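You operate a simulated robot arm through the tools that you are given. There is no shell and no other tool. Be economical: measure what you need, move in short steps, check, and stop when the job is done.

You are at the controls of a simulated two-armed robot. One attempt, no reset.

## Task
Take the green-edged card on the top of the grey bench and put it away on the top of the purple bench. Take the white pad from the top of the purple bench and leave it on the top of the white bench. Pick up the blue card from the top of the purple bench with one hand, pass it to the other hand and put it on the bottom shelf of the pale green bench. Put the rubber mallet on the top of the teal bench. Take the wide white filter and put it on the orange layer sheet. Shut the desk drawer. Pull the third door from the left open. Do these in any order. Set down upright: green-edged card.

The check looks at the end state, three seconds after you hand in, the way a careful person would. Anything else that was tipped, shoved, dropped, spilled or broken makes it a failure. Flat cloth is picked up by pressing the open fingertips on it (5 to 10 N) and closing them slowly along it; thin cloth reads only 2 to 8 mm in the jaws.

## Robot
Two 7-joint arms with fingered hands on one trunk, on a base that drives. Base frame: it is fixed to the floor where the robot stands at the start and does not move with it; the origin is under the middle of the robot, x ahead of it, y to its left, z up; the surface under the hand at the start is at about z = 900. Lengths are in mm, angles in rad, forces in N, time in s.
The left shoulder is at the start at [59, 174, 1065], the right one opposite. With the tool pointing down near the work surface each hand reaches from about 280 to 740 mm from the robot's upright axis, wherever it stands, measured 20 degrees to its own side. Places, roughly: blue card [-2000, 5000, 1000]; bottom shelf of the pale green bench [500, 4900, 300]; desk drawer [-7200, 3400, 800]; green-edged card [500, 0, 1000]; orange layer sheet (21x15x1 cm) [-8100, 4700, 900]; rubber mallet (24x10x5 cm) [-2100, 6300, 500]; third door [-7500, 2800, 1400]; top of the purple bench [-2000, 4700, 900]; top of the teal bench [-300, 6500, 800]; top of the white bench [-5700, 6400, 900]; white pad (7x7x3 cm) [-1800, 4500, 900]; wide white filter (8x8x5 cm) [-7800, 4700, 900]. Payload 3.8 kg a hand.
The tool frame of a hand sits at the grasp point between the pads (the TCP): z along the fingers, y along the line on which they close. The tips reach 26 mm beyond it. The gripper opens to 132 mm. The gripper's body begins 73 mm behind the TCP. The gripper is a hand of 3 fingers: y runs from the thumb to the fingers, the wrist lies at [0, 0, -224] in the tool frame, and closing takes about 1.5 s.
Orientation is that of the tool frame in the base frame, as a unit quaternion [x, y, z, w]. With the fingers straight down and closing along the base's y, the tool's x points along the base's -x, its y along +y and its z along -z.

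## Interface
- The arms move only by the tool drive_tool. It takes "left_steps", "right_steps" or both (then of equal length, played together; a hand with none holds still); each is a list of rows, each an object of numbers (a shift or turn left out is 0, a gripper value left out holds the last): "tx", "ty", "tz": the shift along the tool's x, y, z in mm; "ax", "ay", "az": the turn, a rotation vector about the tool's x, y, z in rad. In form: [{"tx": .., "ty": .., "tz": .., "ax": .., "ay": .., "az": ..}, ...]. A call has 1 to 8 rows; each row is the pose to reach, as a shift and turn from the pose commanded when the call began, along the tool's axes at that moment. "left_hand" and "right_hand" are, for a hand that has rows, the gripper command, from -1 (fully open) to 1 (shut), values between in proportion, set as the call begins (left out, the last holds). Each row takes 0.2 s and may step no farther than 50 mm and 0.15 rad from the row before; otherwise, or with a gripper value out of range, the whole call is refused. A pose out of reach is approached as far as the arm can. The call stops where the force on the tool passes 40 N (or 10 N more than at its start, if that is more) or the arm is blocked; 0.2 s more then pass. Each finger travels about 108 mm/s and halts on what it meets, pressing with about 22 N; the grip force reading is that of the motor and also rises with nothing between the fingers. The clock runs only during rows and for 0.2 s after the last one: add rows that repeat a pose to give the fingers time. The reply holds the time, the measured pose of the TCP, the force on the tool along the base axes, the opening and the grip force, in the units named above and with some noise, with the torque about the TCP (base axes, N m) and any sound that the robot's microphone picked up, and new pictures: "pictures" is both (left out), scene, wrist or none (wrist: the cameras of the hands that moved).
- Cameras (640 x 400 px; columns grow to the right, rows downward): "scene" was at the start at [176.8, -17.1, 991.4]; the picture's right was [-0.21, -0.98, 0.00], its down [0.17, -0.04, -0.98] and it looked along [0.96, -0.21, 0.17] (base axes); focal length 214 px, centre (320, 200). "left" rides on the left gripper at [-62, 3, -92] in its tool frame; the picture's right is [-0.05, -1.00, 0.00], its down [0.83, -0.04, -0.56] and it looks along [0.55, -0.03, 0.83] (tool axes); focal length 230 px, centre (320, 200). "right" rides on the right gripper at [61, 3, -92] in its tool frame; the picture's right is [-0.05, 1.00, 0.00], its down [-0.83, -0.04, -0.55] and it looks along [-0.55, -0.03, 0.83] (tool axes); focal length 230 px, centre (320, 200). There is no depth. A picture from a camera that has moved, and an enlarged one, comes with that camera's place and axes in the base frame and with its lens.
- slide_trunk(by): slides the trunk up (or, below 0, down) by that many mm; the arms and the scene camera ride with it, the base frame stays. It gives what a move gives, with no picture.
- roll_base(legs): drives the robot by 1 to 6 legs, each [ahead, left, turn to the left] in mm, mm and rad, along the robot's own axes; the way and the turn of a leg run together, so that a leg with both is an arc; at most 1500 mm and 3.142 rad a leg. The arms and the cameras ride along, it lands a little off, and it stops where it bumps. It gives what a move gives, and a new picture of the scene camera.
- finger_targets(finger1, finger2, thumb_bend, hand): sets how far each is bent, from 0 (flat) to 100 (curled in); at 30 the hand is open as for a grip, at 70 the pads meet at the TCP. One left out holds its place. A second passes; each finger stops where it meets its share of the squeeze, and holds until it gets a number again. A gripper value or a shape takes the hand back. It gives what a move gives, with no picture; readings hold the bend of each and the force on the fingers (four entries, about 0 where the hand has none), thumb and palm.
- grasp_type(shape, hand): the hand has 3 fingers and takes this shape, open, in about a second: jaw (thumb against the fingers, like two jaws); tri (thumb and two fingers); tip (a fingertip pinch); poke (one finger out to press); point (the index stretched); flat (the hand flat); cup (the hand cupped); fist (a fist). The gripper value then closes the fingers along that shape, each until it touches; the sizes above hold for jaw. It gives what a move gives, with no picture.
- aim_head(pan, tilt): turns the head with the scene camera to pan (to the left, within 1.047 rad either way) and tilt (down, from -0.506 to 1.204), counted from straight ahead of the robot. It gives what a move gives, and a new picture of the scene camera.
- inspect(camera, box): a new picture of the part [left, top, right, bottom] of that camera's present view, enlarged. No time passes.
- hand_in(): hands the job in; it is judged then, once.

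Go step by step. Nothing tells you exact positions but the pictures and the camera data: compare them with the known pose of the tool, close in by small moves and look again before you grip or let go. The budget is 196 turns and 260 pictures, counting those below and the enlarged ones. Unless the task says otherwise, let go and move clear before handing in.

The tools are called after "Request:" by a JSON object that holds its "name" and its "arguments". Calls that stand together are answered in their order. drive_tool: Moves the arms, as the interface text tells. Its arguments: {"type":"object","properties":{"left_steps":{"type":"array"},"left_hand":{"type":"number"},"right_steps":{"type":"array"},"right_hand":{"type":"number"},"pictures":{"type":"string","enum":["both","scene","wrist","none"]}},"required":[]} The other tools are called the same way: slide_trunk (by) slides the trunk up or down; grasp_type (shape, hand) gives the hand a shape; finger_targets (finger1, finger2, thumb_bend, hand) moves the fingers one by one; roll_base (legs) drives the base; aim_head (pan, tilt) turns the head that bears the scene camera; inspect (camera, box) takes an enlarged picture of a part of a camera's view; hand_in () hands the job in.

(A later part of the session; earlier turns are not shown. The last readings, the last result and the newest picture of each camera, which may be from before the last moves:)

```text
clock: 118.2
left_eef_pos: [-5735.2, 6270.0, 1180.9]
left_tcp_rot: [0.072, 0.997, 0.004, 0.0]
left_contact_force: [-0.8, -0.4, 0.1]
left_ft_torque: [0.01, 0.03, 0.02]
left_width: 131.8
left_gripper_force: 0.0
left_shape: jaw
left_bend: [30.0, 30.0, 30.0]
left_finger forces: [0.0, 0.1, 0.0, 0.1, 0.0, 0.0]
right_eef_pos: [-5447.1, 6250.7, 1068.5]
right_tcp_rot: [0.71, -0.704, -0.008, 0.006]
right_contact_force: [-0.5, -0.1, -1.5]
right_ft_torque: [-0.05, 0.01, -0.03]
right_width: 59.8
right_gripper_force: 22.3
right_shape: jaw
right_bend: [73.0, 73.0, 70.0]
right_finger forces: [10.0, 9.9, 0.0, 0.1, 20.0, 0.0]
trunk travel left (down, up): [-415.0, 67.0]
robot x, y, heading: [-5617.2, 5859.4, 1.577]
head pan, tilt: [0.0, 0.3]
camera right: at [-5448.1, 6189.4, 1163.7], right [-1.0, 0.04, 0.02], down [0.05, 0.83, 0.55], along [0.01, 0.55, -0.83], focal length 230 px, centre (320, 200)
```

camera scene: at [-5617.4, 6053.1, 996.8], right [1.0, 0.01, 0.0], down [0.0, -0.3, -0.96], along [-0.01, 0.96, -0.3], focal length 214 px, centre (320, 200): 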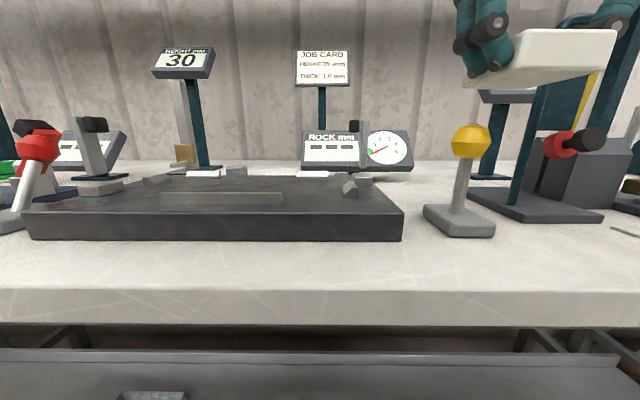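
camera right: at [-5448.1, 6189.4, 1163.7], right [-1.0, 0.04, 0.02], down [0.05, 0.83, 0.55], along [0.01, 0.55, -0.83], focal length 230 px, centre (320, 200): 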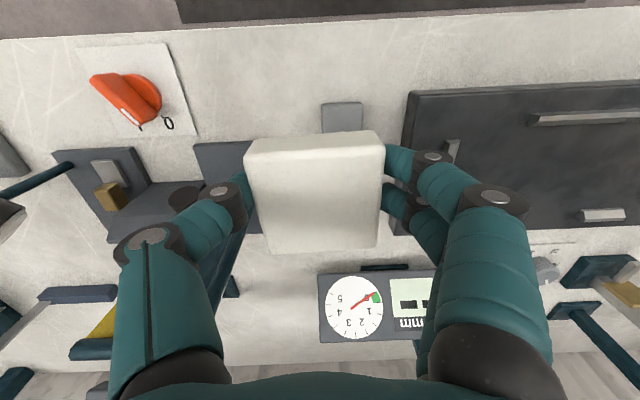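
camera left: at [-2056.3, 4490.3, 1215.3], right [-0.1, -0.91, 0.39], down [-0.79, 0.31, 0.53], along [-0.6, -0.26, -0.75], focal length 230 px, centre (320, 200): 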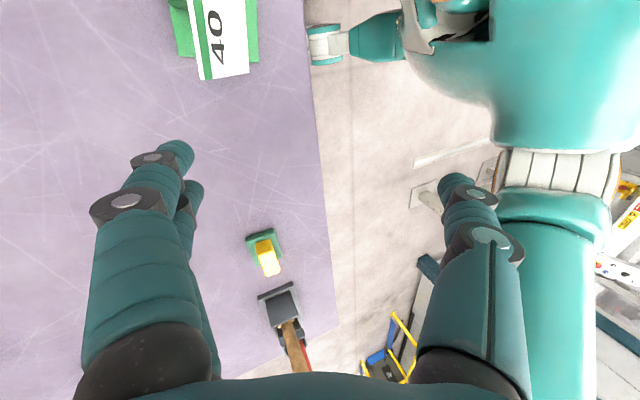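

Clear spot at [-5384, 6220]. Move over it and lower to just above.

Request:
{"name": "drive_tool", "arguments": {"right_steps": [{"tx": 15, "ty": -31, "tz": 10}, {"tx": 31, "ty": -63, "tz": 30}, {"tx": 31, "ty": -63, "tz": 75}, {"tx": 31, "ty": -63, "tz": 112}, {"tx": 31, "ty": -63, "tz": 126}, {"tx": 31, "ty": -63, "tz": 126}], "pictures": "wrist"}}

Request:
{"name": "drive_tool", "arguments": {"right_steps": [{"tz": 2}, {"tz": 4}, {"tz": 6}, {"tz": 8}, {"tz": 10}, {"tz": 12}, {"tz": 14}], "pictures": "none"}}

```text
clock: 119.6
left_eef_pos: [-5734.7, 6269.8, 1182.0]
left_tcp_rot: [0.072, 0.997, 0.005, 0.001]
left_contact_force: [-0.5, -0.4, 0.4]
left_ft_torque: [-0.02, 0.03, -0.02]
left_width: 131.8
left_gripper_force: 0.0
left_shape: jaw
left_bend: [30.0, 30.0, 30.0]
left_finger forces: [0.0, 0.0, 0.0, 0.0, 0.1, 0.1]
right_eef_pos: [-5386.9, 6221.5, 944.9]
right_tcp_rot: [0.71, -0.704, -0.007, 0.008]
right_contact_force: [-1.0, 0.1, -1.4]
right_ft_torque: [0.0, 0.0, 0.0]
right_width: 59.7
right_gripper_force: 22.3
right_shape: jaw
right_bend: [73.0, 73.0, 70.0]
right_finger forces: [10.1, 10.0, 0.1, 0.1, 20.0, 0.0]
trunk travel left (down, up): [-415.0, 67.0]
robot x, y, heading: [-5615.1, 5855.0, 1.576]
head pan, tilt: [0.0, 0.3]
camera right: at [-5388.7, 6159.6, 1038.0], right [-1.0, 0.04, 0.02], down [0.05, 0.83, 0.55], along [0.01, 0.55, -0.83], focal length 230 px, centre (320, 200)
```

right: 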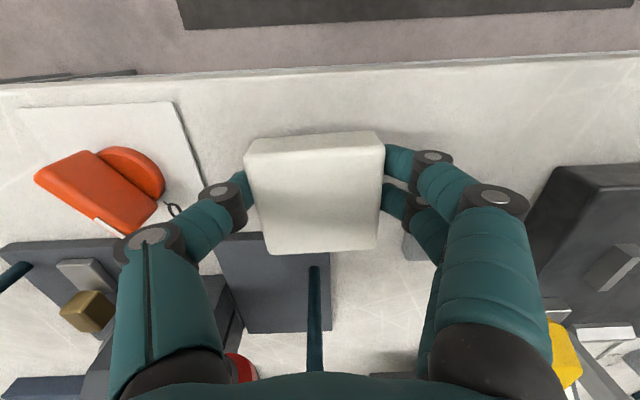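

```text
clock: 121.2
left_eef_pos: [-5735.2, 6268.8, 1181.5]
left_tcp_rot: [0.071, 0.997, 0.004, 0.0]
left_contact_force: [-1.2, 0.5, -0.1]
left_ft_torque: [0.0, -0.02, -0.02]
left_width: 131.6
left_gripper_force: 0.0
left_shape: jaw
left_bend: [30.0, 30.0, 30.0]
left_finger forces: [0.1, 0.1, 0.0, 0.1, 0.0, 0.1]
right_eef_pos: [-5385.7, 6221.1, 928.4]
right_tcp_rot: [0.71, -0.704, -0.007, 0.007]
right_contact_force: [0.9, -1.0, 7.3]
right_ft_torque: [-0.02, -0.08, 0.02]
right_width: 59.7
right_gripper_force: 21.8
right_shape: jaw
right_bend: [73.0, 73.0, 70.0]
right_finger forces: [10.4, 10.4, 0.0, 0.1, 21.7, 0.0]
trunk travel left (down, up): [-415.0, 67.0]
robot x, y, heading: [-5615.0, 5855.9, 1.583]
head pan, tilt: [0.0, 0.3]
```

Contact; release with a partial opening and rise.

Request:
{"name": "drive_tool", "arguments": {"right_steps": [{}, {}, {}, {"tz": -30}, {"tz": -70}, {"tz": -110}, {"tz": -145}, {"tz": -145}], "right_hand": -0.35, "pictures": "wrist"}}

```text
clock: 123.0
left_eef_pos: [-5736.0, 6270.0, 1181.2]
left_tcp_rot: [0.07, 0.998, 0.003, 0.0]
left_contact_force: [-1.1, -1.1, -0.4]
left_ft_torque: [-0.01, -0.02, -0.02]
left_width: 132.1
left_gripper_force: 0.1
left_shape: jaw
left_bend: [30.0, 30.0, 30.0]
left_finger forces: [0.0, 0.0, 0.0, 0.0, 0.1, 0.1]
right_eef_pos: [-5380.7, 6220.1, 1073.7]
right_tcp_rot: [0.71, -0.704, -0.008, 0.007]
right_contact_force: [0.5, 0.2, -0.2]
right_ft_torque: [0.02, -0.01, 0.03]
right_width: 89.0
right_gripper_force: 0.1
right_shape: jaw
right_bend: [69.0, 69.0, 66.0]
right_finger forces: [0.0, 0.1, 0.0, 0.0, 0.1, 0.1]
trunk travel left (down, up): [-415.0, 67.0]
robot x, y, heading: [-5618.8, 5857.7, 1.582]
head pan, tilt: [0.0, 0.3]
camera right: at [-5384.2, 6159.1, 1167.1], right [-1.0, 0.04, 0.02], down [0.05, 0.83, 0.55], along [0.01, 0.55, -0.83], focal length 230 px, centre (320, 200)
```

right: 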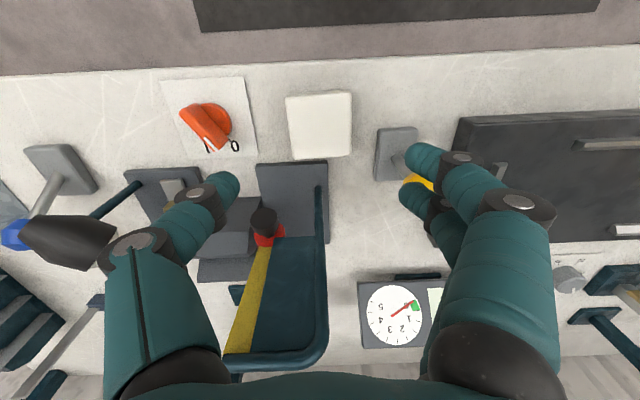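

The pad is on the white bench. Back off, turn toward −x and look at the desk area.

Request:
{"name": "roll_base", "arguments": {"legs": [[-900, 0, 0], [0, 0, 1.9]]}}

Request:
{"name": "aim_head", "arguments": {"pan": -0.3, "tilt": 0.1}}

Request:
{"name": "aim_head", "arguments": {"pan": 0.5, "tilt": 0.1}}

```text
clock: 132.3
left_eef_pos: [-5969.1, 4714.9, 1182.8]
left_tcp_rot: [0.768, -0.641, -0.003, 0.004]
left_contact_force: [0.8, 0.9, -0.3]
left_ft_torque: [-0.02, -0.02, -0.02]
left_width: 131.9
left_gripper_force: 0.0
left_shape: jaw
left_bend: [30.0, 30.0, 30.0]
left_finger forces: [0.1, 0.0, 0.0, 0.0, 0.0, 0.0]
right_eef_pos: [-6034.1, 5066.3, 1072.4]
right_tcp_rot: [0.986, 0.165, 0.002, 0.009]
right_contact_force: [0.0, 0.9, -0.2]
right_ft_torque: [0.03, 0.03, -0.01]
right_width: 88.6
right_gripper_force: 0.0
right_shape: jaw
right_bend: [69.0, 69.0, 66.0]
right_finger forces: [0.0, 0.0, 0.0, 0.0, 0.0, 0.1]
trunk travel left (down, up): [-415.0, 67.0]
robot x, y, heading: [-5615.3, 4959.2, -2.814]
head pan, tilt: [0.0, 0.3]
camera scene: at [-5800.4, 4897.3, 996.8], right [-0.33, 0.95, 0.0], down [0.28, 0.1, -0.96], along [-0.9, -0.31, -0.3], focal length 214 px, centre (320, 200)
```

scene: 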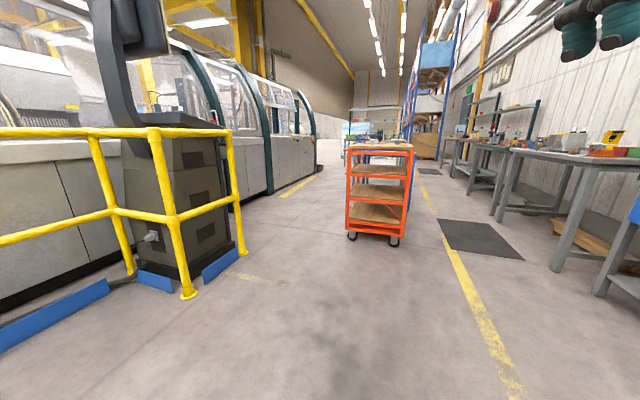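

```text
clock: 133.1
left_eef_pos: [-5969.0, 4716.5, 1181.0]
left_tcp_rot: [0.768, -0.641, -0.003, 0.003]
left_contact_force: [0.4, -0.8, -0.9]
left_ft_torque: [0.0, 0.01, 0.02]
left_width: 131.8
left_gripper_force: 0.1
left_shape: jaw
left_bend: [30.0, 30.0, 30.0]
left_finger forces: [0.0, 0.0, 0.0, 0.0, 0.0, 0.0]
right_eef_pos: [-6034.9, 5065.7, 1073.1]
right_tcp_rot: [0.986, 0.166, 0.001, 0.009]
right_contact_force: [-0.3, 0.3, 0.4]
right_ft_torque: [0.04, -0.05, -0.01]
right_width: 89.0
right_gripper_force: 0.1
right_shape: jaw
right_bend: [69.0, 69.0, 66.0]
right_finger forces: [0.0, 0.1, 0.1, 0.2, 0.0, 0.0]
trunk travel left (down, up): [-415.0, 67.0]
robot x, y, heading: [-5616.2, 4958.7, -2.81]
head pan, tilt: [-0.3, 0.099]
camera scene: at [-5804.1, 4924.7, 1015.4], right [-0.03, 1.0, 0.0], down [0.1, 0.0, -0.99], along [-0.99, -0.03, -0.1], focal length 214 px, centre (320, 200)
```

scene: 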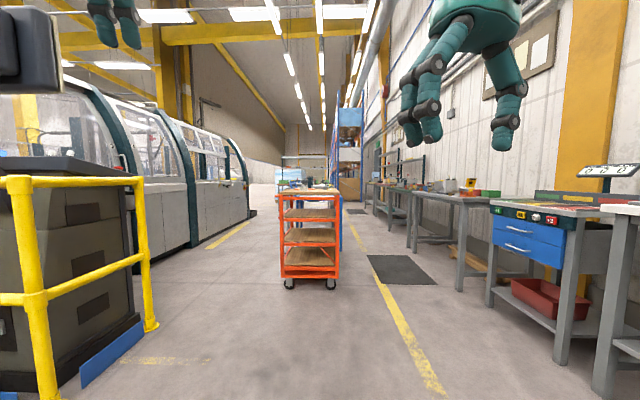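

```text
clock: 134.2
left_eef_pos: [-5970.4, 4716.1, 1181.2]
left_tcp_rot: [0.768, -0.641, -0.002, 0.003]
left_contact_force: [0.8, 0.6, -0.6]
left_ft_torque: [0.01, 0.04, 0.04]
left_width: 131.9
left_gripper_force: 0.2
left_shape: jaw
left_bend: [30.0, 30.0, 30.0]
left_finger forces: [0.0, 0.0, 0.0, 0.1, 0.0, 0.1]
right_eef_pos: [-6032.9, 5065.7, 1071.8]
right_tcp_rot: [0.986, 0.165, 0.001, 0.01]
right_contact_force: [-0.2, 0.3, 0.0]
right_ft_torque: [0.0, 0.01, 0.0]
right_width: 88.8
right_gripper_force: 0.1
right_shape: jaw
right_bend: [69.0, 69.0, 66.0]
right_finger forces: [0.1, 0.0, 0.0, 0.0, 0.1, 0.0]
trunk travel left (down, up): [-415.0, 67.0]
robot x, y, heading: [-5614.9, 4962.2, -2.808]
head pan, tilt: [0.499, 0.099]
camera scene: at [-5774.2, 4859.8, 1015.5], right [-0.74, 0.67, 0.0], down [0.07, 0.07, -1.0], along [-0.67, -0.73, -0.1], focal length 214 px, centre (320, 200)
```

scene: 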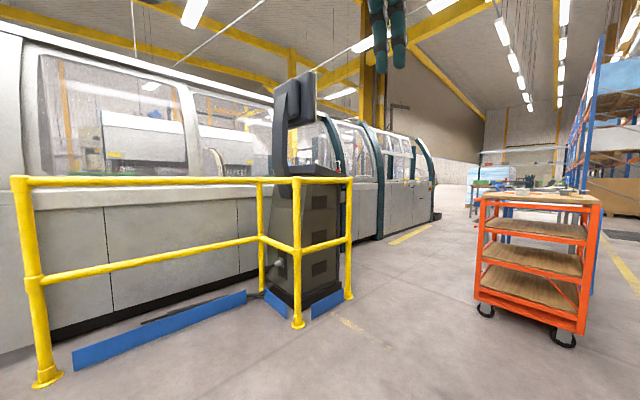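

The orange cart ([-7750…], y 4507–5055) holds the filter and sheet; the console with the drawer and the machine doors are on the −y side. I'll drive between them to the cart's side.

Request:
{"name": "roll_base", "arguments": {"legs": [[0, 0, -0.333], [700, 830, 0], [1500, 0, 0]]}}

Request:
{"name": "aim_head", "arguments": {"pan": 0.9, "tilt": 0.1}}

```text
clock: 150.0
left_eef_pos: [-8255.1, 4008.7, 1182.7]
left_tcp_rot: [-0.656, 0.755, 0.004, -0.003]
left_contact_force: [-0.3, 0.2, 1.2]
left_ft_torque: [0.01, -0.01, -0.03]
left_width: 131.8
left_gripper_force: 0.1
left_shape: jaw
left_bend: [30.0, 30.0, 30.0]
left_finger forces: [0.0, 0.1, 0.0, 0.1, 0.0, 0.1]
right_eef_pos: [-8206.7, 4362.5, 1072.9]
right_tcp_rot: [1.0, 0.008, 0.0, 0.01]
right_contact_force: [0.3, -0.5, 0.2]
right_ft_torque: [0.01, 0.02, 0.0]
right_width: 88.6
right_gripper_force: 0.0
right_shape: jaw
right_bend: [69.0, 69.0, 66.0]
right_finger forces: [0.0, 0.0, 0.0, 0.0, 0.1, 0.0]
trunk travel left (down, up): [-415.0, 67.0]
robot x, y, heading: [-7839.8, 4131.7, -3.131]
head pan, tilt: [0.499, 0.099]
camera scene: at [-8024.6, 4084.7, 1015.5], right [-0.49, 0.87, 0.0], down [0.09, 0.05, -1.0], along [-0.87, -0.49, -0.1], focal length 214 px, centre (320, 200)
```

scene: 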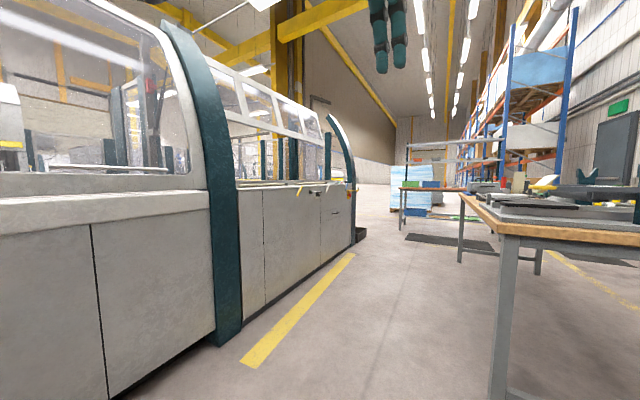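

```text
clock: 150.9
left_eef_pos: [-8255.5, 4008.7, 1181.4]
left_tcp_rot: [-0.656, 0.755, 0.003, -0.003]
left_contact_force: [0.1, -0.2, -0.5]
left_ft_torque: [0.01, 0.0, -0.03]
left_width: 131.9
left_gripper_force: 0.1
left_shape: jaw
left_bend: [30.0, 30.0, 30.0]
left_finger forces: [0.0, 0.1, 0.0, 0.0, 0.0, 0.0]
right_eef_pos: [-8206.7, 4362.9, 1071.8]
right_tcp_rot: [1.0, 0.007, -0.001, 0.01]
right_contact_force: [-0.1, 0.0, 0.2]
right_ft_torque: [0.0, -0.01, -0.02]
right_width: 88.9
right_gripper_force: 0.0
right_shape: jaw
right_bend: [69.0, 69.0, 66.0]
right_finger forces: [0.0, 0.0, 0.1, 0.1, 0.0, 0.0]
trunk travel left (down, up): [-415.0, 67.0]
robot x, y, heading: [-7841.0, 4131.2, -3.125]
head pan, tilt: [0.901, 0.099]
camera scene: at [-8000.5, 4057.0, 1015.5], right [-0.79, 0.61, 0.0], down [0.06, 0.08, -1.0], along [-0.61, -0.79, -0.1], focal length 214 px, centre (320, 200)
```

scene: 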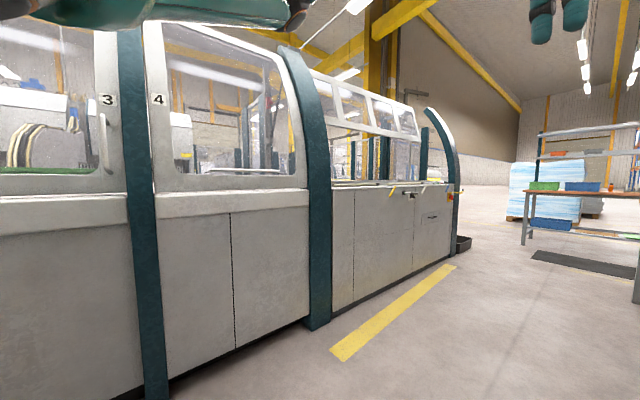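

Doors 3 and 4 are on the machine, handle of door 3 at its right. First face +y to the work table.

Request:
{"name": "roll_base", "arguments": {"legs": [[100, 200, 0], [0, 0, -1.571]]}}

Request:
{"name": "aim_head", "arguments": {"pan": 0.0, "tilt": 0.35}}

```text
clock: 157.0
left_eef_pos: [-8090.7, 4324.1, 1182.7]
left_tcp_rot: [0.032, 0.999, 0.004, 0.0]
left_contact_force: [-0.5, 0.2, -0.5]
left_ft_torque: [-0.01, 0.0, 0.02]
left_width: 131.8
left_gripper_force: 0.2
left_shape: jaw
left_bend: [30.0, 30.0, 30.0]
left_finger forces: [0.0, 0.1, 0.1, 0.1, 0.0, 0.1]
right_eef_pos: [-7734.9, 4303.3, 1073.0]
right_tcp_rot: [0.738, -0.675, -0.006, 0.007]
right_contact_force: [-0.1, 0.1, 0.3]
right_ft_torque: [0.01, 0.05, -0.01]
right_width: 88.6
right_gripper_force: 0.1
right_shape: jaw
right_bend: [69.0, 69.0, 66.0]
right_finger forces: [0.1, 0.1, 0.0, 0.0, 0.0, 0.1]
trunk travel left (down, up): [-415.0, 67.0]
robot x, y, heading: [-7939.9, 3924.8, 1.661]
head pan, tilt: [0.901, 0.099]
camera scene: at [-8025.1, 4075.3, 1015.5], right [0.55, 0.84, 0.0], down [0.08, -0.05, -1.0], along [-0.83, 0.55, -0.1], focal length 214 px, centre (320, 200)
```

scene: 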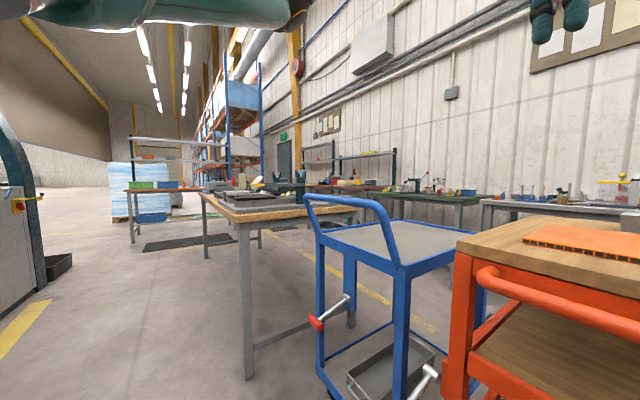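

```text
clock: 158.2
left_eef_pos: [-8090.7, 4323.8, 1180.9]
left_tcp_rot: [0.032, 0.999, 0.004, 0.001]
left_contact_force: [0.2, -1.3, -0.8]
left_ft_torque: [0.01, 0.0, 0.02]
left_width: 132.1
left_gripper_force: 0.0
left_shape: jaw
left_bend: [30.0, 30.0, 30.0]
left_finger forces: [0.0, 0.1, 0.1, 0.1, 0.0, 0.0]
right_eef_pos: [-7734.7, 4303.5, 1072.4]
right_tcp_rot: [0.738, -0.675, -0.007, 0.006]
right_contact_force: [0.1, 0.6, 0.4]
right_ft_torque: [0.02, 0.02, 0.0]
right_width: 88.8
right_gripper_force: 0.2
right_shape: jaw
right_bend: [69.0, 69.0, 66.0]
right_finger forces: [0.0, 0.0, 0.0, 0.1, 0.1, 0.0]
trunk travel left (down, up): [-415.0, 67.0]
robot x, y, heading: [-7938.9, 3921.5, 1.661]
head pan, tilt: [0.0, 0.351]
camera scene: at [-7956.5, 4117.5, 992.1], right [1.0, 0.09, 0.0], down [0.03, -0.34, -0.94], along [-0.08, 0.94, -0.34], focal length 214 px, centre (320, 200)
```

scene: 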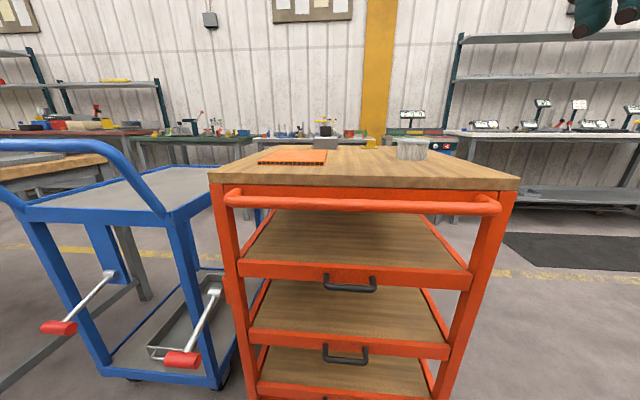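

The orange cart holds the orange sheet ([-8085,4720]) and the white fluted filter ([-7766,4702]). Drive up to it.

Request:
{"name": "roll_base", "arguments": {"legs": [[0, 0, -0.09], [240, 0, 0]]}}

Request:
{"name": "drive_tool", "arguments": {"right_steps": [{"tz": -10}], "right_hand": -1, "pictures": "wrist"}}

```text
clock: 160.4
left_eef_pos: [-8054.4, 4565.4, 1179.9]
left_tcp_rot: [0.076, 0.997, 0.004, 0.0]
left_contact_force: [-0.8, 0.1, -0.4]
left_ft_torque: [-0.02, -0.03, -0.03]
left_width: 132.0
left_gripper_force: 0.1
left_shape: jaw
left_bend: [30.0, 30.0, 30.0]
left_finger forces: [0.0, 0.0, 0.1, 0.1, 0.0, 0.0]
right_eef_pos: [-7702.0, 4514.2, 1071.8]
right_tcp_rot: [0.707, -0.707, -0.007, 0.006]
right_contact_force: [0.8, -0.5, 0.1]
right_ft_torque: [-0.05, 0.02, -0.01]
right_width: 88.8
right_gripper_force: 0.0
right_shape: jaw
right_bend: [69.0, 69.0, 66.0]
right_finger forces: [0.0, 0.1, 0.0, 0.0, 0.0, 0.0]
trunk travel left (down, up): [-415.0, 67.0]
robot x, y, heading: [-7938.8, 4151.0, 1.569]
head pan, tilt: [0.0, 0.351]
camera scene: at [-7939.0, 4347.8, 992.1], right [1.0, 0.0, 0.0], down [0.0, -0.34, -0.94], along [0.0, 0.94, -0.34], focal length 214 px, centre (320, 200)
```

scene: 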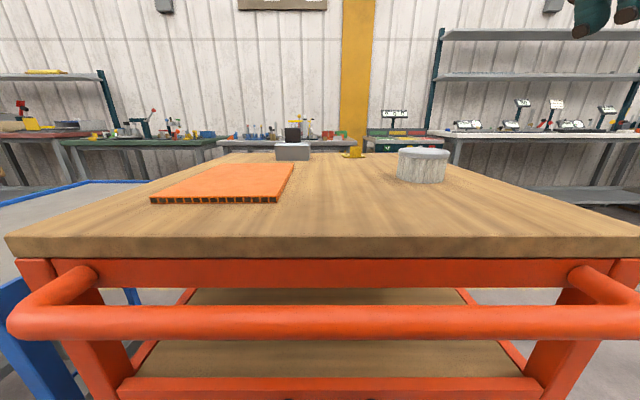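

```text
clock: 160.8
left_eef_pos: [-8054.0, 4565.3, 1181.9]
left_tcp_rot: [0.077, 0.997, 0.004, 0.0]
left_contact_force: [0.7, -0.1, -0.3]
left_ft_torque: [0.0, -0.02, -0.01]
left_width: 131.8
left_gripper_force: 0.0
left_shape: jaw
left_bend: [30.0, 30.0, 30.0]
left_finger forces: [0.1, 0.0, 0.1, 0.0, 0.0, 0.0]
right_eef_pos: [-7701.8, 4513.5, 1082.6]
right_tcp_rot: [0.707, -0.707, -0.007, 0.007]
right_contact_force: [-0.1, -0.9, 0.2]
right_ft_torque: [-0.02, 0.01, 0.03]
right_width: 131.8
right_gripper_force: 0.0
right_shape: jaw
right_bend: [30.0, 30.0, 30.0]
right_finger forces: [0.1, 0.0, 0.0, 0.0, 0.0, 0.0]
trunk travel left (down, up): [-415.0, 67.0]
robot x, y, heading: [-7939.6, 4152.0, 1.574]
head pan, tilt: [0.0, 0.351]
camera right: at [-7704.8, 4451.5, 1177.2], right [-1.0, 0.05, 0.02], down [0.05, 0.83, 0.55], along [0.01, 0.55, -0.83], focal length 230 px, centre (320, 200)
```

right: 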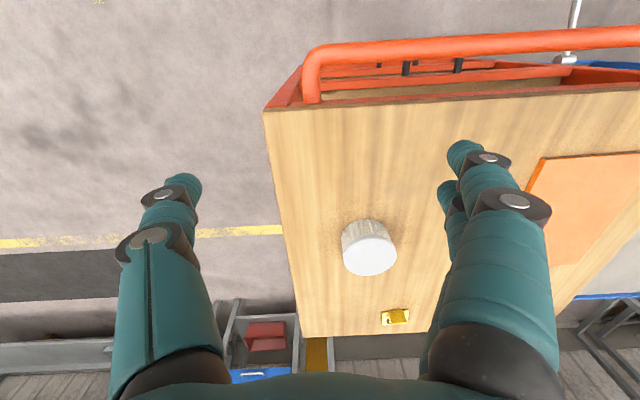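

Filter top centre is around [-7770, 4706]. Move the right hand above it.

Request:
{"name": "drive_tool", "arguments": {"right_steps": [{"tx": -45, "ty": 18}, {"tx": -90, "ty": 36}, {"tx": -135, "ty": 54}, {"tx": -180, "ty": 69, "tz": 10}, {"tx": -193, "ty": 69, "tz": 40}, {"tx": -193, "ty": 69, "tz": 60}, {"tx": -193, "ty": 69, "tz": 60}], "pictures": "both"}}

```text
clock: 162.4
left_eef_pos: [-8054.4, 4565.6, 1181.8]
left_tcp_rot: [0.076, 0.997, 0.004, 0.0]
left_contact_force: [0.1, -0.2, -0.4]
left_ft_torque: [-0.01, 0.01, 0.01]
left_width: 131.8
left_gripper_force: 0.1
left_shape: jaw
left_bend: [30.0, 30.0, 30.0]
left_finger forces: [0.0, 0.1, 0.0, 0.0, 0.0, 0.0]
right_eef_pos: [-7733.8, 4637.0, 1049.3]
right_tcp_rot: [0.707, -0.707, -0.007, 0.007]
right_contact_force: [0.2, -0.1, 0.1]
right_ft_torque: [0.04, 0.01, 0.03]
right_width: 132.0
right_gripper_force: 0.2
right_shape: jaw
right_bend: [30.0, 30.0, 30.0]
right_finger forces: [0.0, 0.1, 0.1, 0.0, 0.0, 0.1]
right hand out of reach, approached as far as the arm can: row 3, 4, 5, 6, 7
trunk travel left (down, up): [-415.0, 67.0]
robot x, y, heading: [-7939.7, 4150.1, 1.57]
head pan, tilt: [0.0, 0.351]
camera scene: at [-7939.0, 4347.7, 992.1], right [1.0, 0.0, 0.0], down [0.0, -0.34, -0.94], along [0.0, 0.94, -0.34], focal length 214 px, centre (320, 200)
camera right: at [-7736.8, 4575.3, 1143.2], right [-1.0, 0.05, 0.02], down [0.05, 0.83, 0.55], along [0.01, 0.55, -0.83], focal length 230 px, centre (320, 200)
```

scene: 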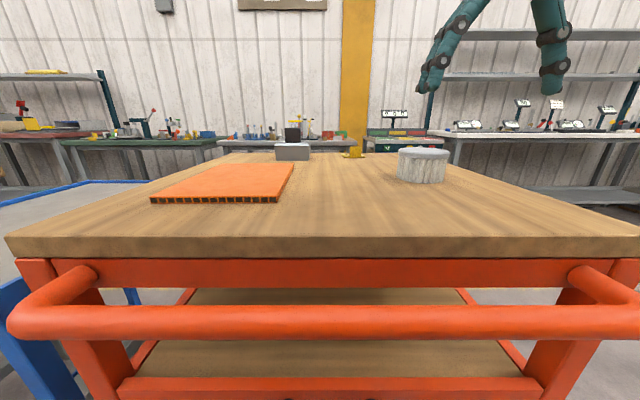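
right: 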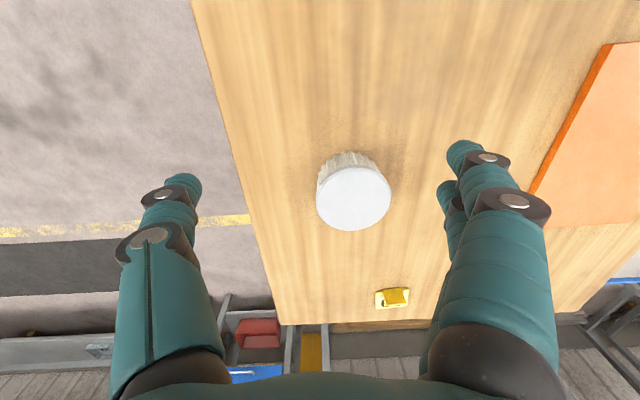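

Reach is limited at this height. Roll 45 mm closer and lower.

Request:
{"name": "roll_base", "arguments": {"legs": [[45, 0, 0]]}}

Request:
{"name": "drive_tool", "arguments": {"right_steps": [{"tx": -8, "ty": 18, "tz": 20}, {"tx": -16, "ty": 36, "tz": 40}, {"tx": -20, "ty": 36, "tz": 60}, {"tx": -20, "ty": 36, "tz": 60}], "pictures": "wrist"}}

```text
clock: 163.3
left_eef_pos: [-8052.8, 4610.8, 1181.0]
left_tcp_rot: [0.076, 0.997, 0.004, 0.0]
left_contact_force: [0.2, 0.6, 0.3]
left_ft_torque: [-0.03, 0.0, 0.0]
left_width: 131.7
left_gripper_force: 0.1
left_shape: jaw
left_bend: [30.0, 30.0, 30.0]
left_finger forces: [0.0, 0.0, 0.0, 0.0, 0.1, 0.0]
right_eef_pos: [-7733.6, 4681.8, 1049.1]
right_tcp_rot: [-0.706, 0.708, 0.007, -0.007]
right_contact_force: [0.4, -0.7, -0.1]
right_ft_torque: [0.05, -0.03, -0.02]
right_width: 131.8
right_gripper_force: 0.1
right_shape: jaw
right_bend: [30.0, 30.0, 30.0]
right_finger forces: [0.1, 0.0, 0.1, 0.1, 0.1, 0.0]
trunk travel left (down, up): [-415.0, 67.0]
robot x, y, heading: [-7939.0, 4195.5, 1.564]
head pan, tilt: [0.0, 0.351]
camera scene: at [-7938.8, 4392.8, 992.1], right [1.0, 0.0, 0.0], down [0.0, -0.34, -0.94], along [0.0, 0.94, -0.34], focal length 214 px, centre (320, 200)
```

scene: 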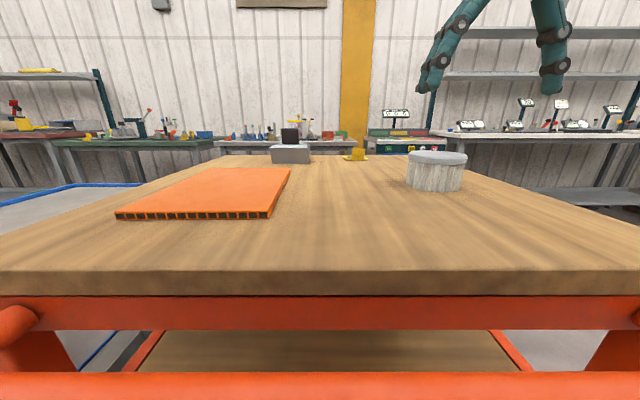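

```text
clock: 164.3
left_eef_pos: [-8054.0, 4612.5, 1180.3]
left_tcp_rot: [0.077, 0.997, 0.005, 0.0]
left_contact_force: [-0.5, -0.6, 0.4]
left_ft_torque: [0.02, 0.02, 0.0]
left_width: 131.9
left_gripper_force: 0.0
left_shape: jaw
left_bend: [30.0, 30.0, 30.0]
left_finger forces: [0.1, 0.1, 0.0, 0.1, 0.0, 0.1]
right_eef_pos: [-7733.3, 4687.4, 991.7]
right_tcp_rot: [-0.706, 0.708, 0.007, -0.007]
right_contact_force: [-0.6, -0.5, 0.4]
right_ft_torque: [-0.02, -0.04, -0.01]
right_width: 131.7
right_gripper_force: 0.1
right_shape: jaw
right_bend: [30.0, 30.0, 30.0]
right_finger forces: [0.1, 0.1, 0.0, 0.1, 0.0, 0.1]
right hand out of reach, approached as far as the arm can: row 1, 2, 3, 4
trunk travel left (down, up): [-415.0, 67.0]
robot x, y, heading: [-7938.0, 4196.1, 1.572]
head pan, tilt: [0.0, 0.351]
camera right: at [-7735.5, 4625.0, 1085.2], right [-1.0, 0.05, 0.02], down [0.06, 0.83, 0.55], along [0.01, 0.55, -0.83], focal length 230 px, centre (320, 200)
```

right: 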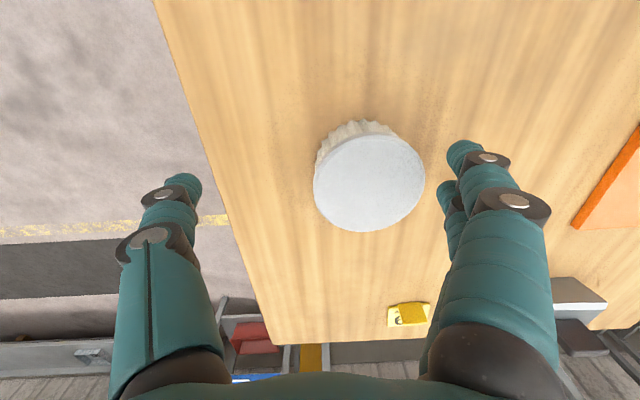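

Likely a wrist limit; the filter is round, so turn the hand (counter-clockwise) while shifting.

Request:
{"name": "drive_tool", "arguments": {"right_steps": [{"az": -0.15}, {"az": -0.3}, {"az": -0.45}, {"az": -0.6}, {"az": -0.6, "tx": -8, "ty": 18}, {"az": -0.6, "tx": -16, "ty": 36}, {"az": -0.6, "tx": -16, "ty": 36}], "pictures": "wrist"}}

```text
clock: 165.9
left_eef_pos: [-8054.0, 4610.0, 1182.2]
left_tcp_rot: [0.077, 0.997, 0.004, 0.0]
left_contact_force: [0.0, 0.3, -0.3]
left_ft_torque: [0.01, 0.01, -0.04]
left_width: 131.9
left_gripper_force: 0.0
left_shape: jaw
left_bend: [30.0, 30.0, 30.0]
left_finger forces: [0.0, 0.0, 0.0, 0.0, 0.1, 0.0]
right_eef_pos: [-7737.9, 4681.2, 992.8]
right_tcp_rot: [0.884, -0.467, -0.008, 0.004]
right_contact_force: [-0.4, 0.5, -0.1]
right_ft_torque: [0.02, 0.01, 0.03]
right_width: 131.3
right_gripper_force: 0.2
right_shape: jaw
right_bend: [30.0, 30.0, 30.0]
right_finger forces: [0.1, 0.0, 0.0, 0.1, 0.0, 0.1]
right hand out of reach, approached as far as the arm can: row 5, 6, 7
trunk travel left (down, up): [-415.0, 67.0]
robot x, y, heading: [-7940.5, 4198.4, 1.57]
head pan, tilt: [0.0, 0.351]
camera right: at [-7704.5, 4629.3, 1087.5], right [-0.85, -0.52, 0.02], down [-0.42, 0.71, 0.56], along [-0.3, 0.47, -0.83], focal length 230 px, centre (320, 200)
```

right: 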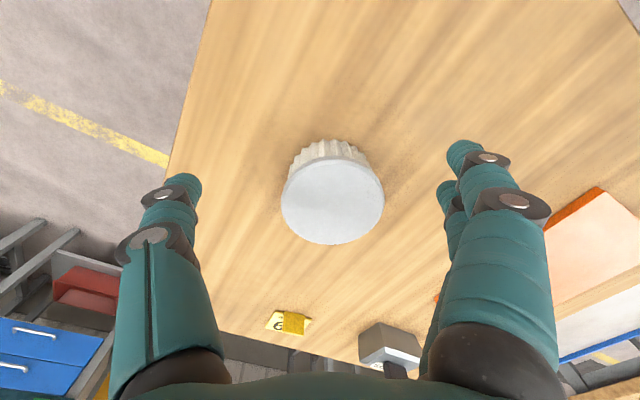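

The right arm seems stuck in an awkward posture. I'll send it back to its home pose and use the left hand for the filter instead.

Request:
{"name": "drive_tool", "arguments": {"right_steps": [{"tz": -40}, {"tz": -80, "az": 0.1, "tx": 20}, {"tz": -110, "az": 0.2, "tx": 45, "ty": 4}, {"tz": -140, "az": 0.3, "tx": 70, "ty": 8}, {"tz": -160, "az": 0.4, "tx": 100, "ty": 10}, {"tz": -180, "az": 0.5, "tx": 135, "ty": 14}, {"tz": -200, "az": 0.6, "tx": 171, "ty": 16}, {"tz": -218, "az": 0.6, "tx": 171, "ty": 16}], "pictures": "none"}}

Request:
{"name": "roll_base", "arguments": {"legs": [[0, -270, 0]]}}

Request:
{"name": "drive_tool", "arguments": {"left_steps": [{"tz": 40}, {"tz": 80}], "pictures": "wrist"}}

```text
clock: 167.7
left_eef_pos: [-8055.1, 4609.9, 1181.7]
left_tcp_rot: [0.077, 0.997, 0.004, 0.0]
left_contact_force: [-0.1, -0.9, -0.3]
left_ft_torque: [-0.02, 0.01, -0.02]
left_width: 131.8
left_gripper_force: 0.0
left_shape: jaw
left_bend: [30.0, 30.0, 30.0]
left_finger forces: [0.1, 0.0, 0.0, 0.0, 0.0, 0.0]
right_eef_pos: [-7652.5, 4529.4, 1208.9]
right_tcp_rot: [-0.706, 0.708, 0.005, -0.007]
right_contact_force: [-0.1, -0.2, 0.5]
right_ft_torque: [-0.03, -0.02, 0.02]
right_width: 132.0
right_gripper_force: 0.1
right_shape: jaw
right_bend: [30.0, 30.0, 30.0]
right_finger forces: [0.1, 0.1, 0.1, 0.0, 0.0, 0.0]
trunk travel left (down, up): [-415.0, 67.0]
robot x, y, heading: [-7941.1, 4198.7, 1.57]
head pan, tilt: [0.0, 0.351]
```

```text
clock: 170.7
left_eef_pos: [-7785.5, 4610.8, 1182.7]
left_tcp_rot: [0.073, 0.997, 0.004, 0.0]
left_contact_force: [0.1, 0.7, -0.1]
left_ft_torque: [0.01, 0.02, -0.01]
left_width: 131.8
left_gripper_force: 0.1
left_shape: jaw
left_bend: [30.0, 30.0, 30.0]
left_finger forces: [0.0, 0.1, 0.0, 0.0, 0.1, 0.0]
right_eef_pos: [-7382.4, 4534.7, 1208.9]
right_tcp_rot: [0.709, -0.705, -0.007, 0.006]
right_contact_force: [0.3, -0.6, 0.6]
right_ft_torque: [0.02, 0.04, -0.01]
right_width: 132.0
right_gripper_force: 0.0
right_shape: jaw
right_bend: [30.0, 30.0, 30.0]
right_finger forces: [0.0, 0.0, 0.1, 0.0, 0.0, 0.0]
trunk travel left (down, up): [-415.0, 67.0]
robot x, y, heading: [-7670.9, 4197.6, 1.576]
head pan, tilt: [0.0, 0.351]
camera scene: at [-7668.6, 4393.3, 992.1], right [1.0, 0.01, 0.0], down [0.0, -0.34, -0.94], along [-0.01, 0.94, -0.34], focal length 214 px, centre (320, 200)
```

scene: 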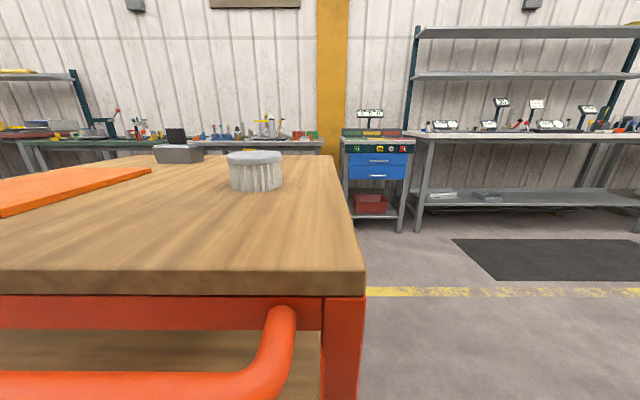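

```text
clock: 171.3
left_eef_pos: [-7786.5, 4611.0, 1099.7]
left_tcp_rot: [0.074, 0.997, 0.005, 0.001]
left_contact_force: [0.0, 0.8, -0.2]
left_ft_torque: [-0.02, 0.0, -0.01]
left_width: 131.9
left_gripper_force: 0.1
left_shape: jaw
left_bend: [30.0, 30.0, 30.0]
left_finger forces: [0.0, 0.1, 0.1, 0.1, 0.1, 0.0]
right_eef_pos: [-7383.8, 4535.5, 1207.6]
right_tcp_rot: [0.71, -0.705, -0.007, 0.006]
right_contact_force: [-0.2, -0.7, 0.0]
right_ft_torque: [0.0, 0.01, 0.01]
right_width: 131.9
right_gripper_force: 0.0
right_shape: jaw
right_bend: [30.0, 30.0, 30.0]
right_finger forces: [0.0, 0.0, 0.0, 0.1, 0.0, 0.1]
trunk travel left (down, up): [-415.0, 67.0]
robot x, y, heading: [-7668.2, 4195.1, 1.576]
head pan, tilt: [0.0, 0.351]
camera left: at [-7724.7, 4604.7, 1192.8], right [-0.09, -1.0, -0.01], down [-0.83, 0.07, 0.55], along [-0.55, 0.06, -0.83], focal length 230 px, centre (320, 200)
```

left: 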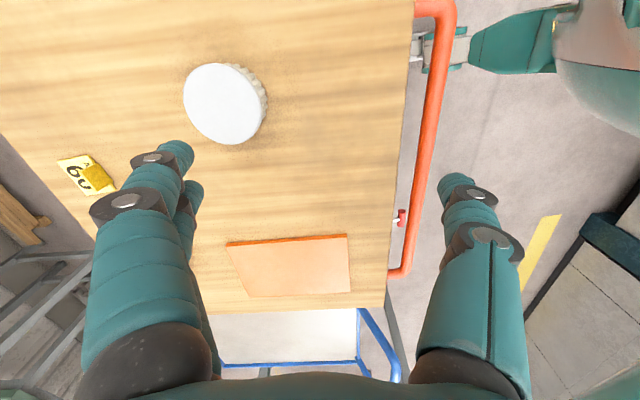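

Move the left hand above the filter.

Request:
{"name": "drive_tool", "arguments": {"left_steps": [{"tx": -1, "ty": 31, "tz": 10}, {"tx": -2, "ty": 62, "tz": 35}, {"tx": -3, "ty": 93, "tz": 65}, {"tx": -3, "ty": 93, "tz": 90}, {"tx": -3, "ty": 93, "tz": 90}], "pictures": "wrist"}}

```text
clock: 172.5
left_eef_pos: [-7768.8, 4701.2, 1010.8]
left_tcp_rot: [0.073, 0.997, 0.004, 0.0]
left_contact_force: [0.7, 0.0, 0.3]
left_ft_torque: [-0.04, -0.01, 0.02]
left_width: 132.1
left_gripper_force: 0.1
left_shape: jaw
left_bend: [30.0, 30.0, 30.0]
left_finger forces: [0.0, 0.0, 0.0, 0.1, 0.1, 0.0]
right_eef_pos: [-7382.6, 4533.7, 1208.2]
right_tcp_rot: [0.709, -0.705, -0.007, 0.007]
right_contact_force: [0.5, 0.0, -0.1]
right_ft_torque: [0.03, -0.04, -0.01]
right_width: 131.9
right_gripper_force: 0.0
right_shape: jaw
right_bend: [30.0, 30.0, 30.0]
right_finger forces: [0.1, 0.0, 0.0, 0.0, 0.0, 0.0]
trunk travel left (down, up): [-415.0, 67.0]
robot x, y, heading: [-7664.2, 4198.8, 1.581]
head pan, tilt: [0.0, 0.351]
camera left: at [-7707.8, 4695.9, 1103.5], right [-0.09, -1.0, -0.01], down [-0.83, 0.07, 0.55], along [-0.55, 0.06, -0.83], focal length 230 px, centre (320, 200)
```

left: 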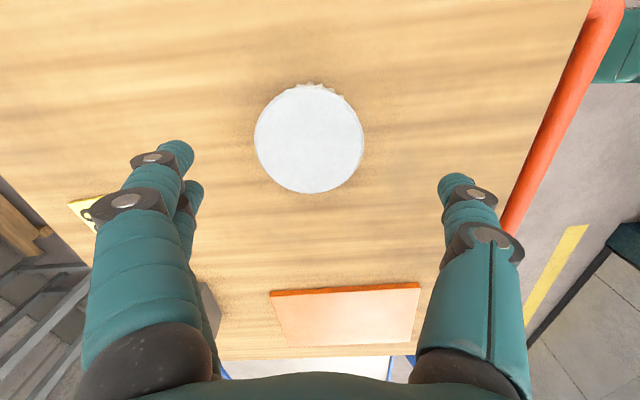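

Request:
{"name": "drive_tool", "arguments": {"left_steps": [{"tx": -9, "ty": 10, "tz": 20}, {"tx": -9, "ty": 10, "tz": 50}, {"tx": -9, "ty": 10, "tz": 76}, {"tx": -9, "ty": 10, "tz": 76}], "pictures": "wrist"}}

```text
clock: 173.5
left_eef_pos: [-7759.8, 4713.2, 935.0]
left_tcp_rot: [0.073, 0.997, 0.005, 0.001]
left_contact_force: [0.0, -0.2, 0.4]
left_ft_torque: [0.01, 0.05, -0.01]
left_width: 132.2
left_gripper_force: 0.1
left_shape: jaw
left_bend: [30.0, 30.0, 30.0]
left_finger forces: [0.1, 0.0, 0.0, 0.0, 0.0, 0.0]
right_eef_pos: [-7383.1, 4533.7, 1209.3]
right_tcp_rot: [0.71, -0.704, -0.006, 0.006]
right_contact_force: [0.7, 0.4, -0.8]
right_ft_torque: [-0.02, -0.01, 0.0]
right_width: 131.8
right_gripper_force: 0.0
right_shape: jaw
right_bend: [30.0, 30.0, 30.0]
right_finger forces: [0.0, 0.0, 0.1, 0.0, 0.0, 0.0]
trunk travel left (down, up): [-415.0, 67.0]
robot x, y, heading: [-7661.1, 4199.3, 1.576]
head pan, tilt: [0.0, 0.351]
camera left: at [-7698.4, 4706.9, 1027.4], right [-0.09, -1.0, -0.01], down [-0.83, 0.07, 0.55], along [-0.55, 0.06, -0.83], focal length 230 px, centre (320, 200)
```

left: 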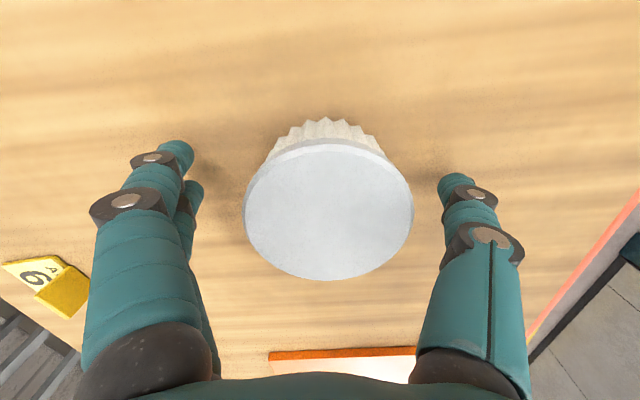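

Request:
{"name": "drive_tool", "arguments": {"left_steps": [{}, {}, {}, {}, {}], "left_hand": 0.0, "pictures": "none"}}

```text
clock: 174.7
left_eef_pos: [-7760.0, 4714.3, 935.6]
left_tcp_rot: [0.073, 0.997, 0.004, 0.001]
left_contact_force: [-0.5, -0.3, 0.1]
left_ft_torque: [-0.01, -0.02, 0.0]
left_width: 66.0
left_gripper_force: 22.0
left_shape: jaw
left_bend: [73.0, 72.0, 70.0]
left_finger forces: [9.6, 10.2, 0.2, 0.0, 18.8, 0.0]
right_eef_pos: [-7381.0, 4533.3, 1208.3]
right_tcp_rot: [0.709, -0.705, -0.007, 0.007]
right_contact_force: [-0.5, 0.1, -0.8]
right_ft_torque: [0.02, 0.02, -0.01]
right_width: 132.0
right_gripper_force: 0.1
right_shape: jaw
right_bend: [30.0, 30.0, 30.0]
right_finger forces: [0.0, 0.1, 0.0, 0.0, 0.0, 0.0]
trunk travel left (down, up): [-415.0, 67.0]
robot x, y, heading: [-7666.6, 4197.0, 1.576]
head pan, tilt: [0.0, 0.351]
```

Gripped. Lift and strafe left to bring it over the sheet.

Request:
{"name": "drive_tool", "arguments": {"left_steps": [{"tz": -30}, {"tz": -70}, {"tz": -70}], "pictures": "none"}}

Request:
{"name": "roll_base", "arguments": {"legs": [[0, 320, 0]]}}

Request:
{"name": "drive_tool", "arguments": {"left_steps": [{"tz": -40}], "pictures": "wrist"}}

```text
clock: 175.5
left_eef_pos: [-7758.2, 4714.1, 1004.5]
left_tcp_rot: [0.073, 0.997, 0.005, 0.0]
left_contact_force: [-0.7, -0.4, -0.9]
left_ft_torque: [-0.02, 0.0, 0.02]
left_width: 65.9
left_gripper_force: 21.8
left_shape: jaw
left_bend: [73.0, 72.0, 70.0]
left_finger forces: [9.8, 10.3, 0.0, 0.0, 18.9, 0.0]
right_eef_pos: [-7382.6, 4533.2, 1208.7]
right_tcp_rot: [0.709, -0.705, -0.006, 0.007]
right_contact_force: [0.7, 0.1, -0.4]
right_ft_torque: [-0.01, 0.0, -0.05]
right_width: 131.9
right_gripper_force: 0.0
right_shape: jaw
right_bend: [30.0, 30.0, 30.0]
right_finger forces: [0.0, 0.0, 0.0, 0.0, 0.0, 0.0]
trunk travel left (down, up): [-415.0, 67.0]
robot x, y, heading: [-7666.6, 4200.6, 1.575]
head pan, tilt: [0.0, 0.351]
```

```text
clock: 178.8
left_eef_pos: [-8067.9, 4713.2, 1004.3]
left_tcp_rot: [0.076, 0.997, 0.005, 0.0]
left_contact_force: [0.0, -0.4, -0.9]
left_ft_torque: [0.0, 0.02, 0.01]
left_width: 66.4
left_gripper_force: 22.0
left_shape: jaw
left_bend: [73.0, 72.0, 70.0]
left_finger forces: [9.6, 10.2, 0.0, 0.0, 18.9, 0.0]
right_eef_pos: [-7693.3, 4531.5, 1209.1]
right_tcp_rot: [0.708, -0.706, -0.007, 0.006]
right_contact_force: [0.8, 0.4, -0.3]
right_ft_torque: [0.01, -0.01, 0.0]
right_width: 131.9
right_gripper_force: 0.1
right_shape: jaw
right_bend: [30.0, 30.0, 30.0]
right_finger forces: [0.0, 0.0, 0.0, 0.1, 0.0, 0.0]
trunk travel left (down, up): [-415.0, 67.0]
robot x, y, heading: [-7978.3, 4197.4, 1.572]
head pan, tilt: [0.0, 0.351]
camera scene: at [-7980.3, 4392.1, 992.1], right [1.0, 0.0, 0.0], down [0.0, -0.34, -0.94], along [0.0, 0.94, -0.34], focal length 214 px, centre (320, 200)
```

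scene: 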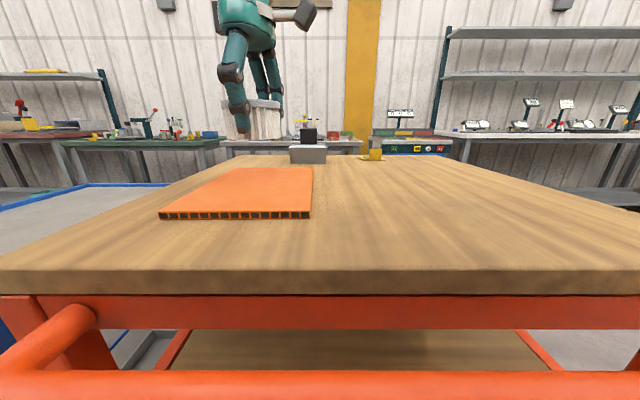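

```text
clock: 179.2
left_eef_pos: [-8065.9, 4710.2, 1043.2]
left_tcp_rot: [0.075, 0.997, 0.004, 0.0]
left_contact_force: [-0.4, -0.6, -0.9]
left_ft_torque: [0.03, -0.02, 0.0]
left_width: 65.8
left_gripper_force: 22.0
left_shape: jaw
left_bend: [73.0, 72.0, 70.0]
left_finger forces: [9.7, 10.3, 0.0, 0.1, 18.8, 0.0]
right_eef_pos: [-7693.6, 4530.0, 1208.2]
right_tcp_rot: [0.708, -0.707, -0.007, 0.007]
right_contact_force: [0.4, -0.8, 0.2]
right_ft_torque: [0.03, 0.02, 0.02]
right_width: 131.8
right_gripper_force: 0.0
right_shape: jaw
right_bend: [30.0, 30.0, 30.0]
right_finger forces: [0.0, 0.0, 0.0, 0.0, 0.0, 0.0]
trunk travel left (down, up): [-415.0, 67.0]
robot x, y, heading: [-7980.4, 4194.5, 1.575]
head pan, tilt: [0.0, 0.351]
camera left: at [-8005.0, 4703.7, 1136.6], right [-0.1, -0.99, -0.01], down [-0.83, 0.08, 0.56], along [-0.55, 0.06, -0.83], focal length 230 px, centre (320, 200)
```

left: 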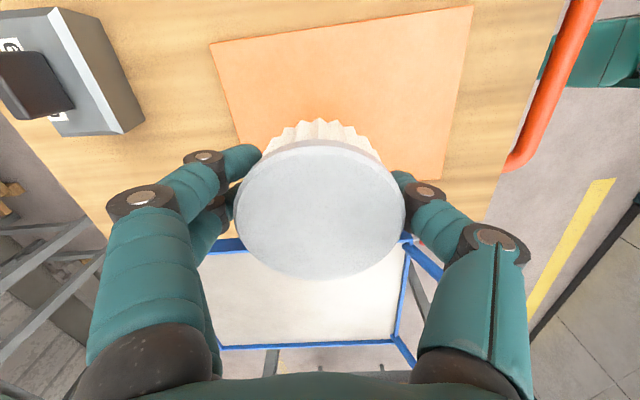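

The filter is nearly centred over the sheet (centre [-8067,4690]). Adjust and lower.

Request:
{"name": "drive_tool", "arguments": {"left_steps": [{"tx": -2, "ty": -18, "tz": 30}, {"tx": -2, "ty": -18, "tz": 65}, {"tx": -2, "ty": -18, "tz": 88}, {"tx": -2, "ty": -18, "tz": 91}, {"tx": -2, "ty": -18, "tz": 94}, {"tx": -2, "ty": -18, "tz": 97}, {"tx": -2, "ty": -18, "tz": 99}], "pictures": "wrist"}}

```text
clock: 180.8
left_eef_pos: [-8067.6, 4695.4, 945.0]
left_tcp_rot: [0.076, 0.997, 0.004, 0.001]
left_contact_force: [0.1, -0.7, -0.3]
left_ft_torque: [0.01, 0.0, 0.0]
left_width: 66.2
left_gripper_force: 21.8
left_shape: jaw
left_bend: [73.0, 72.0, 70.0]
left_finger forces: [9.8, 10.5, 0.0, 0.0, 19.2, 0.0]
right_eef_pos: [-7693.9, 4530.8, 1209.0]
right_tcp_rot: [0.708, -0.707, -0.007, 0.007]
right_contact_force: [-0.3, 0.1, 0.5]
right_ft_torque: [0.0, 0.02, 0.03]
right_width: 131.9
right_gripper_force: 0.0
right_shape: jaw
right_bend: [30.0, 30.0, 30.0]
right_finger forces: [0.1, 0.0, 0.0, 0.1, 0.1, 0.0]
trunk travel left (down, up): [-415.0, 67.0]
robot x, y, heading: [-7979.2, 4199.4, 1.569]
head pan, tilt: [0.0, 0.351]
camera left: at [-8006.9, 4688.4, 1037.2], right [-0.1, -0.99, -0.01], down [-0.83, 0.08, 0.55], along [-0.55, 0.06, -0.83], focal length 230 px, centre (320, 200)
```

left: 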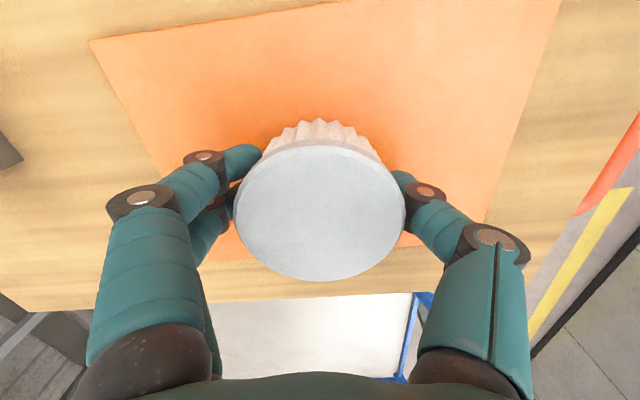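

Not touching yet; continue down in small steps.

Request:
{"name": "drive_tool", "arguments": {"left_steps": [{"tz": 1}, {"tz": 2}, {"tz": 3}, {"tz": 4}, {"tz": 5}, {"tz": 6}, {"tz": 7}], "pictures": "none"}}

```text
clock: 182.4
left_eef_pos: [-8067.3, 4694.0, 943.1]
left_tcp_rot: [0.075, 0.997, 0.007, 0.001]
left_contact_force: [-2.0, 0.9, 29.9]
left_ft_torque: [0.01, 0.07, 0.05]
left_width: 65.6
left_gripper_force: 22.0
left_shape: jaw
left_bend: [74.0, 73.0, 71.0]
left_finger forces: [11.8, 12.7, 0.0, 0.0, 22.7, 0.1]
right_eef_pos: [-7694.0, 4529.3, 1209.5]
right_tcp_rot: [0.708, -0.707, -0.007, 0.006]
right_contact_force: [-0.4, -0.3, -0.6]
right_ft_torque: [0.02, -0.01, 0.02]
right_width: 132.0
right_gripper_force: 0.1
right_shape: jaw
right_bend: [30.0, 30.0, 30.0]
right_finger forces: [0.0, 0.0, 0.1, 0.0, 0.0, 0.0]
trunk travel left (down, up): [-415.0, 67.0]
robot x, y, heading: [-7981.0, 4196.9, 1.573]
head pan, tilt: [0.0, 0.351]
```

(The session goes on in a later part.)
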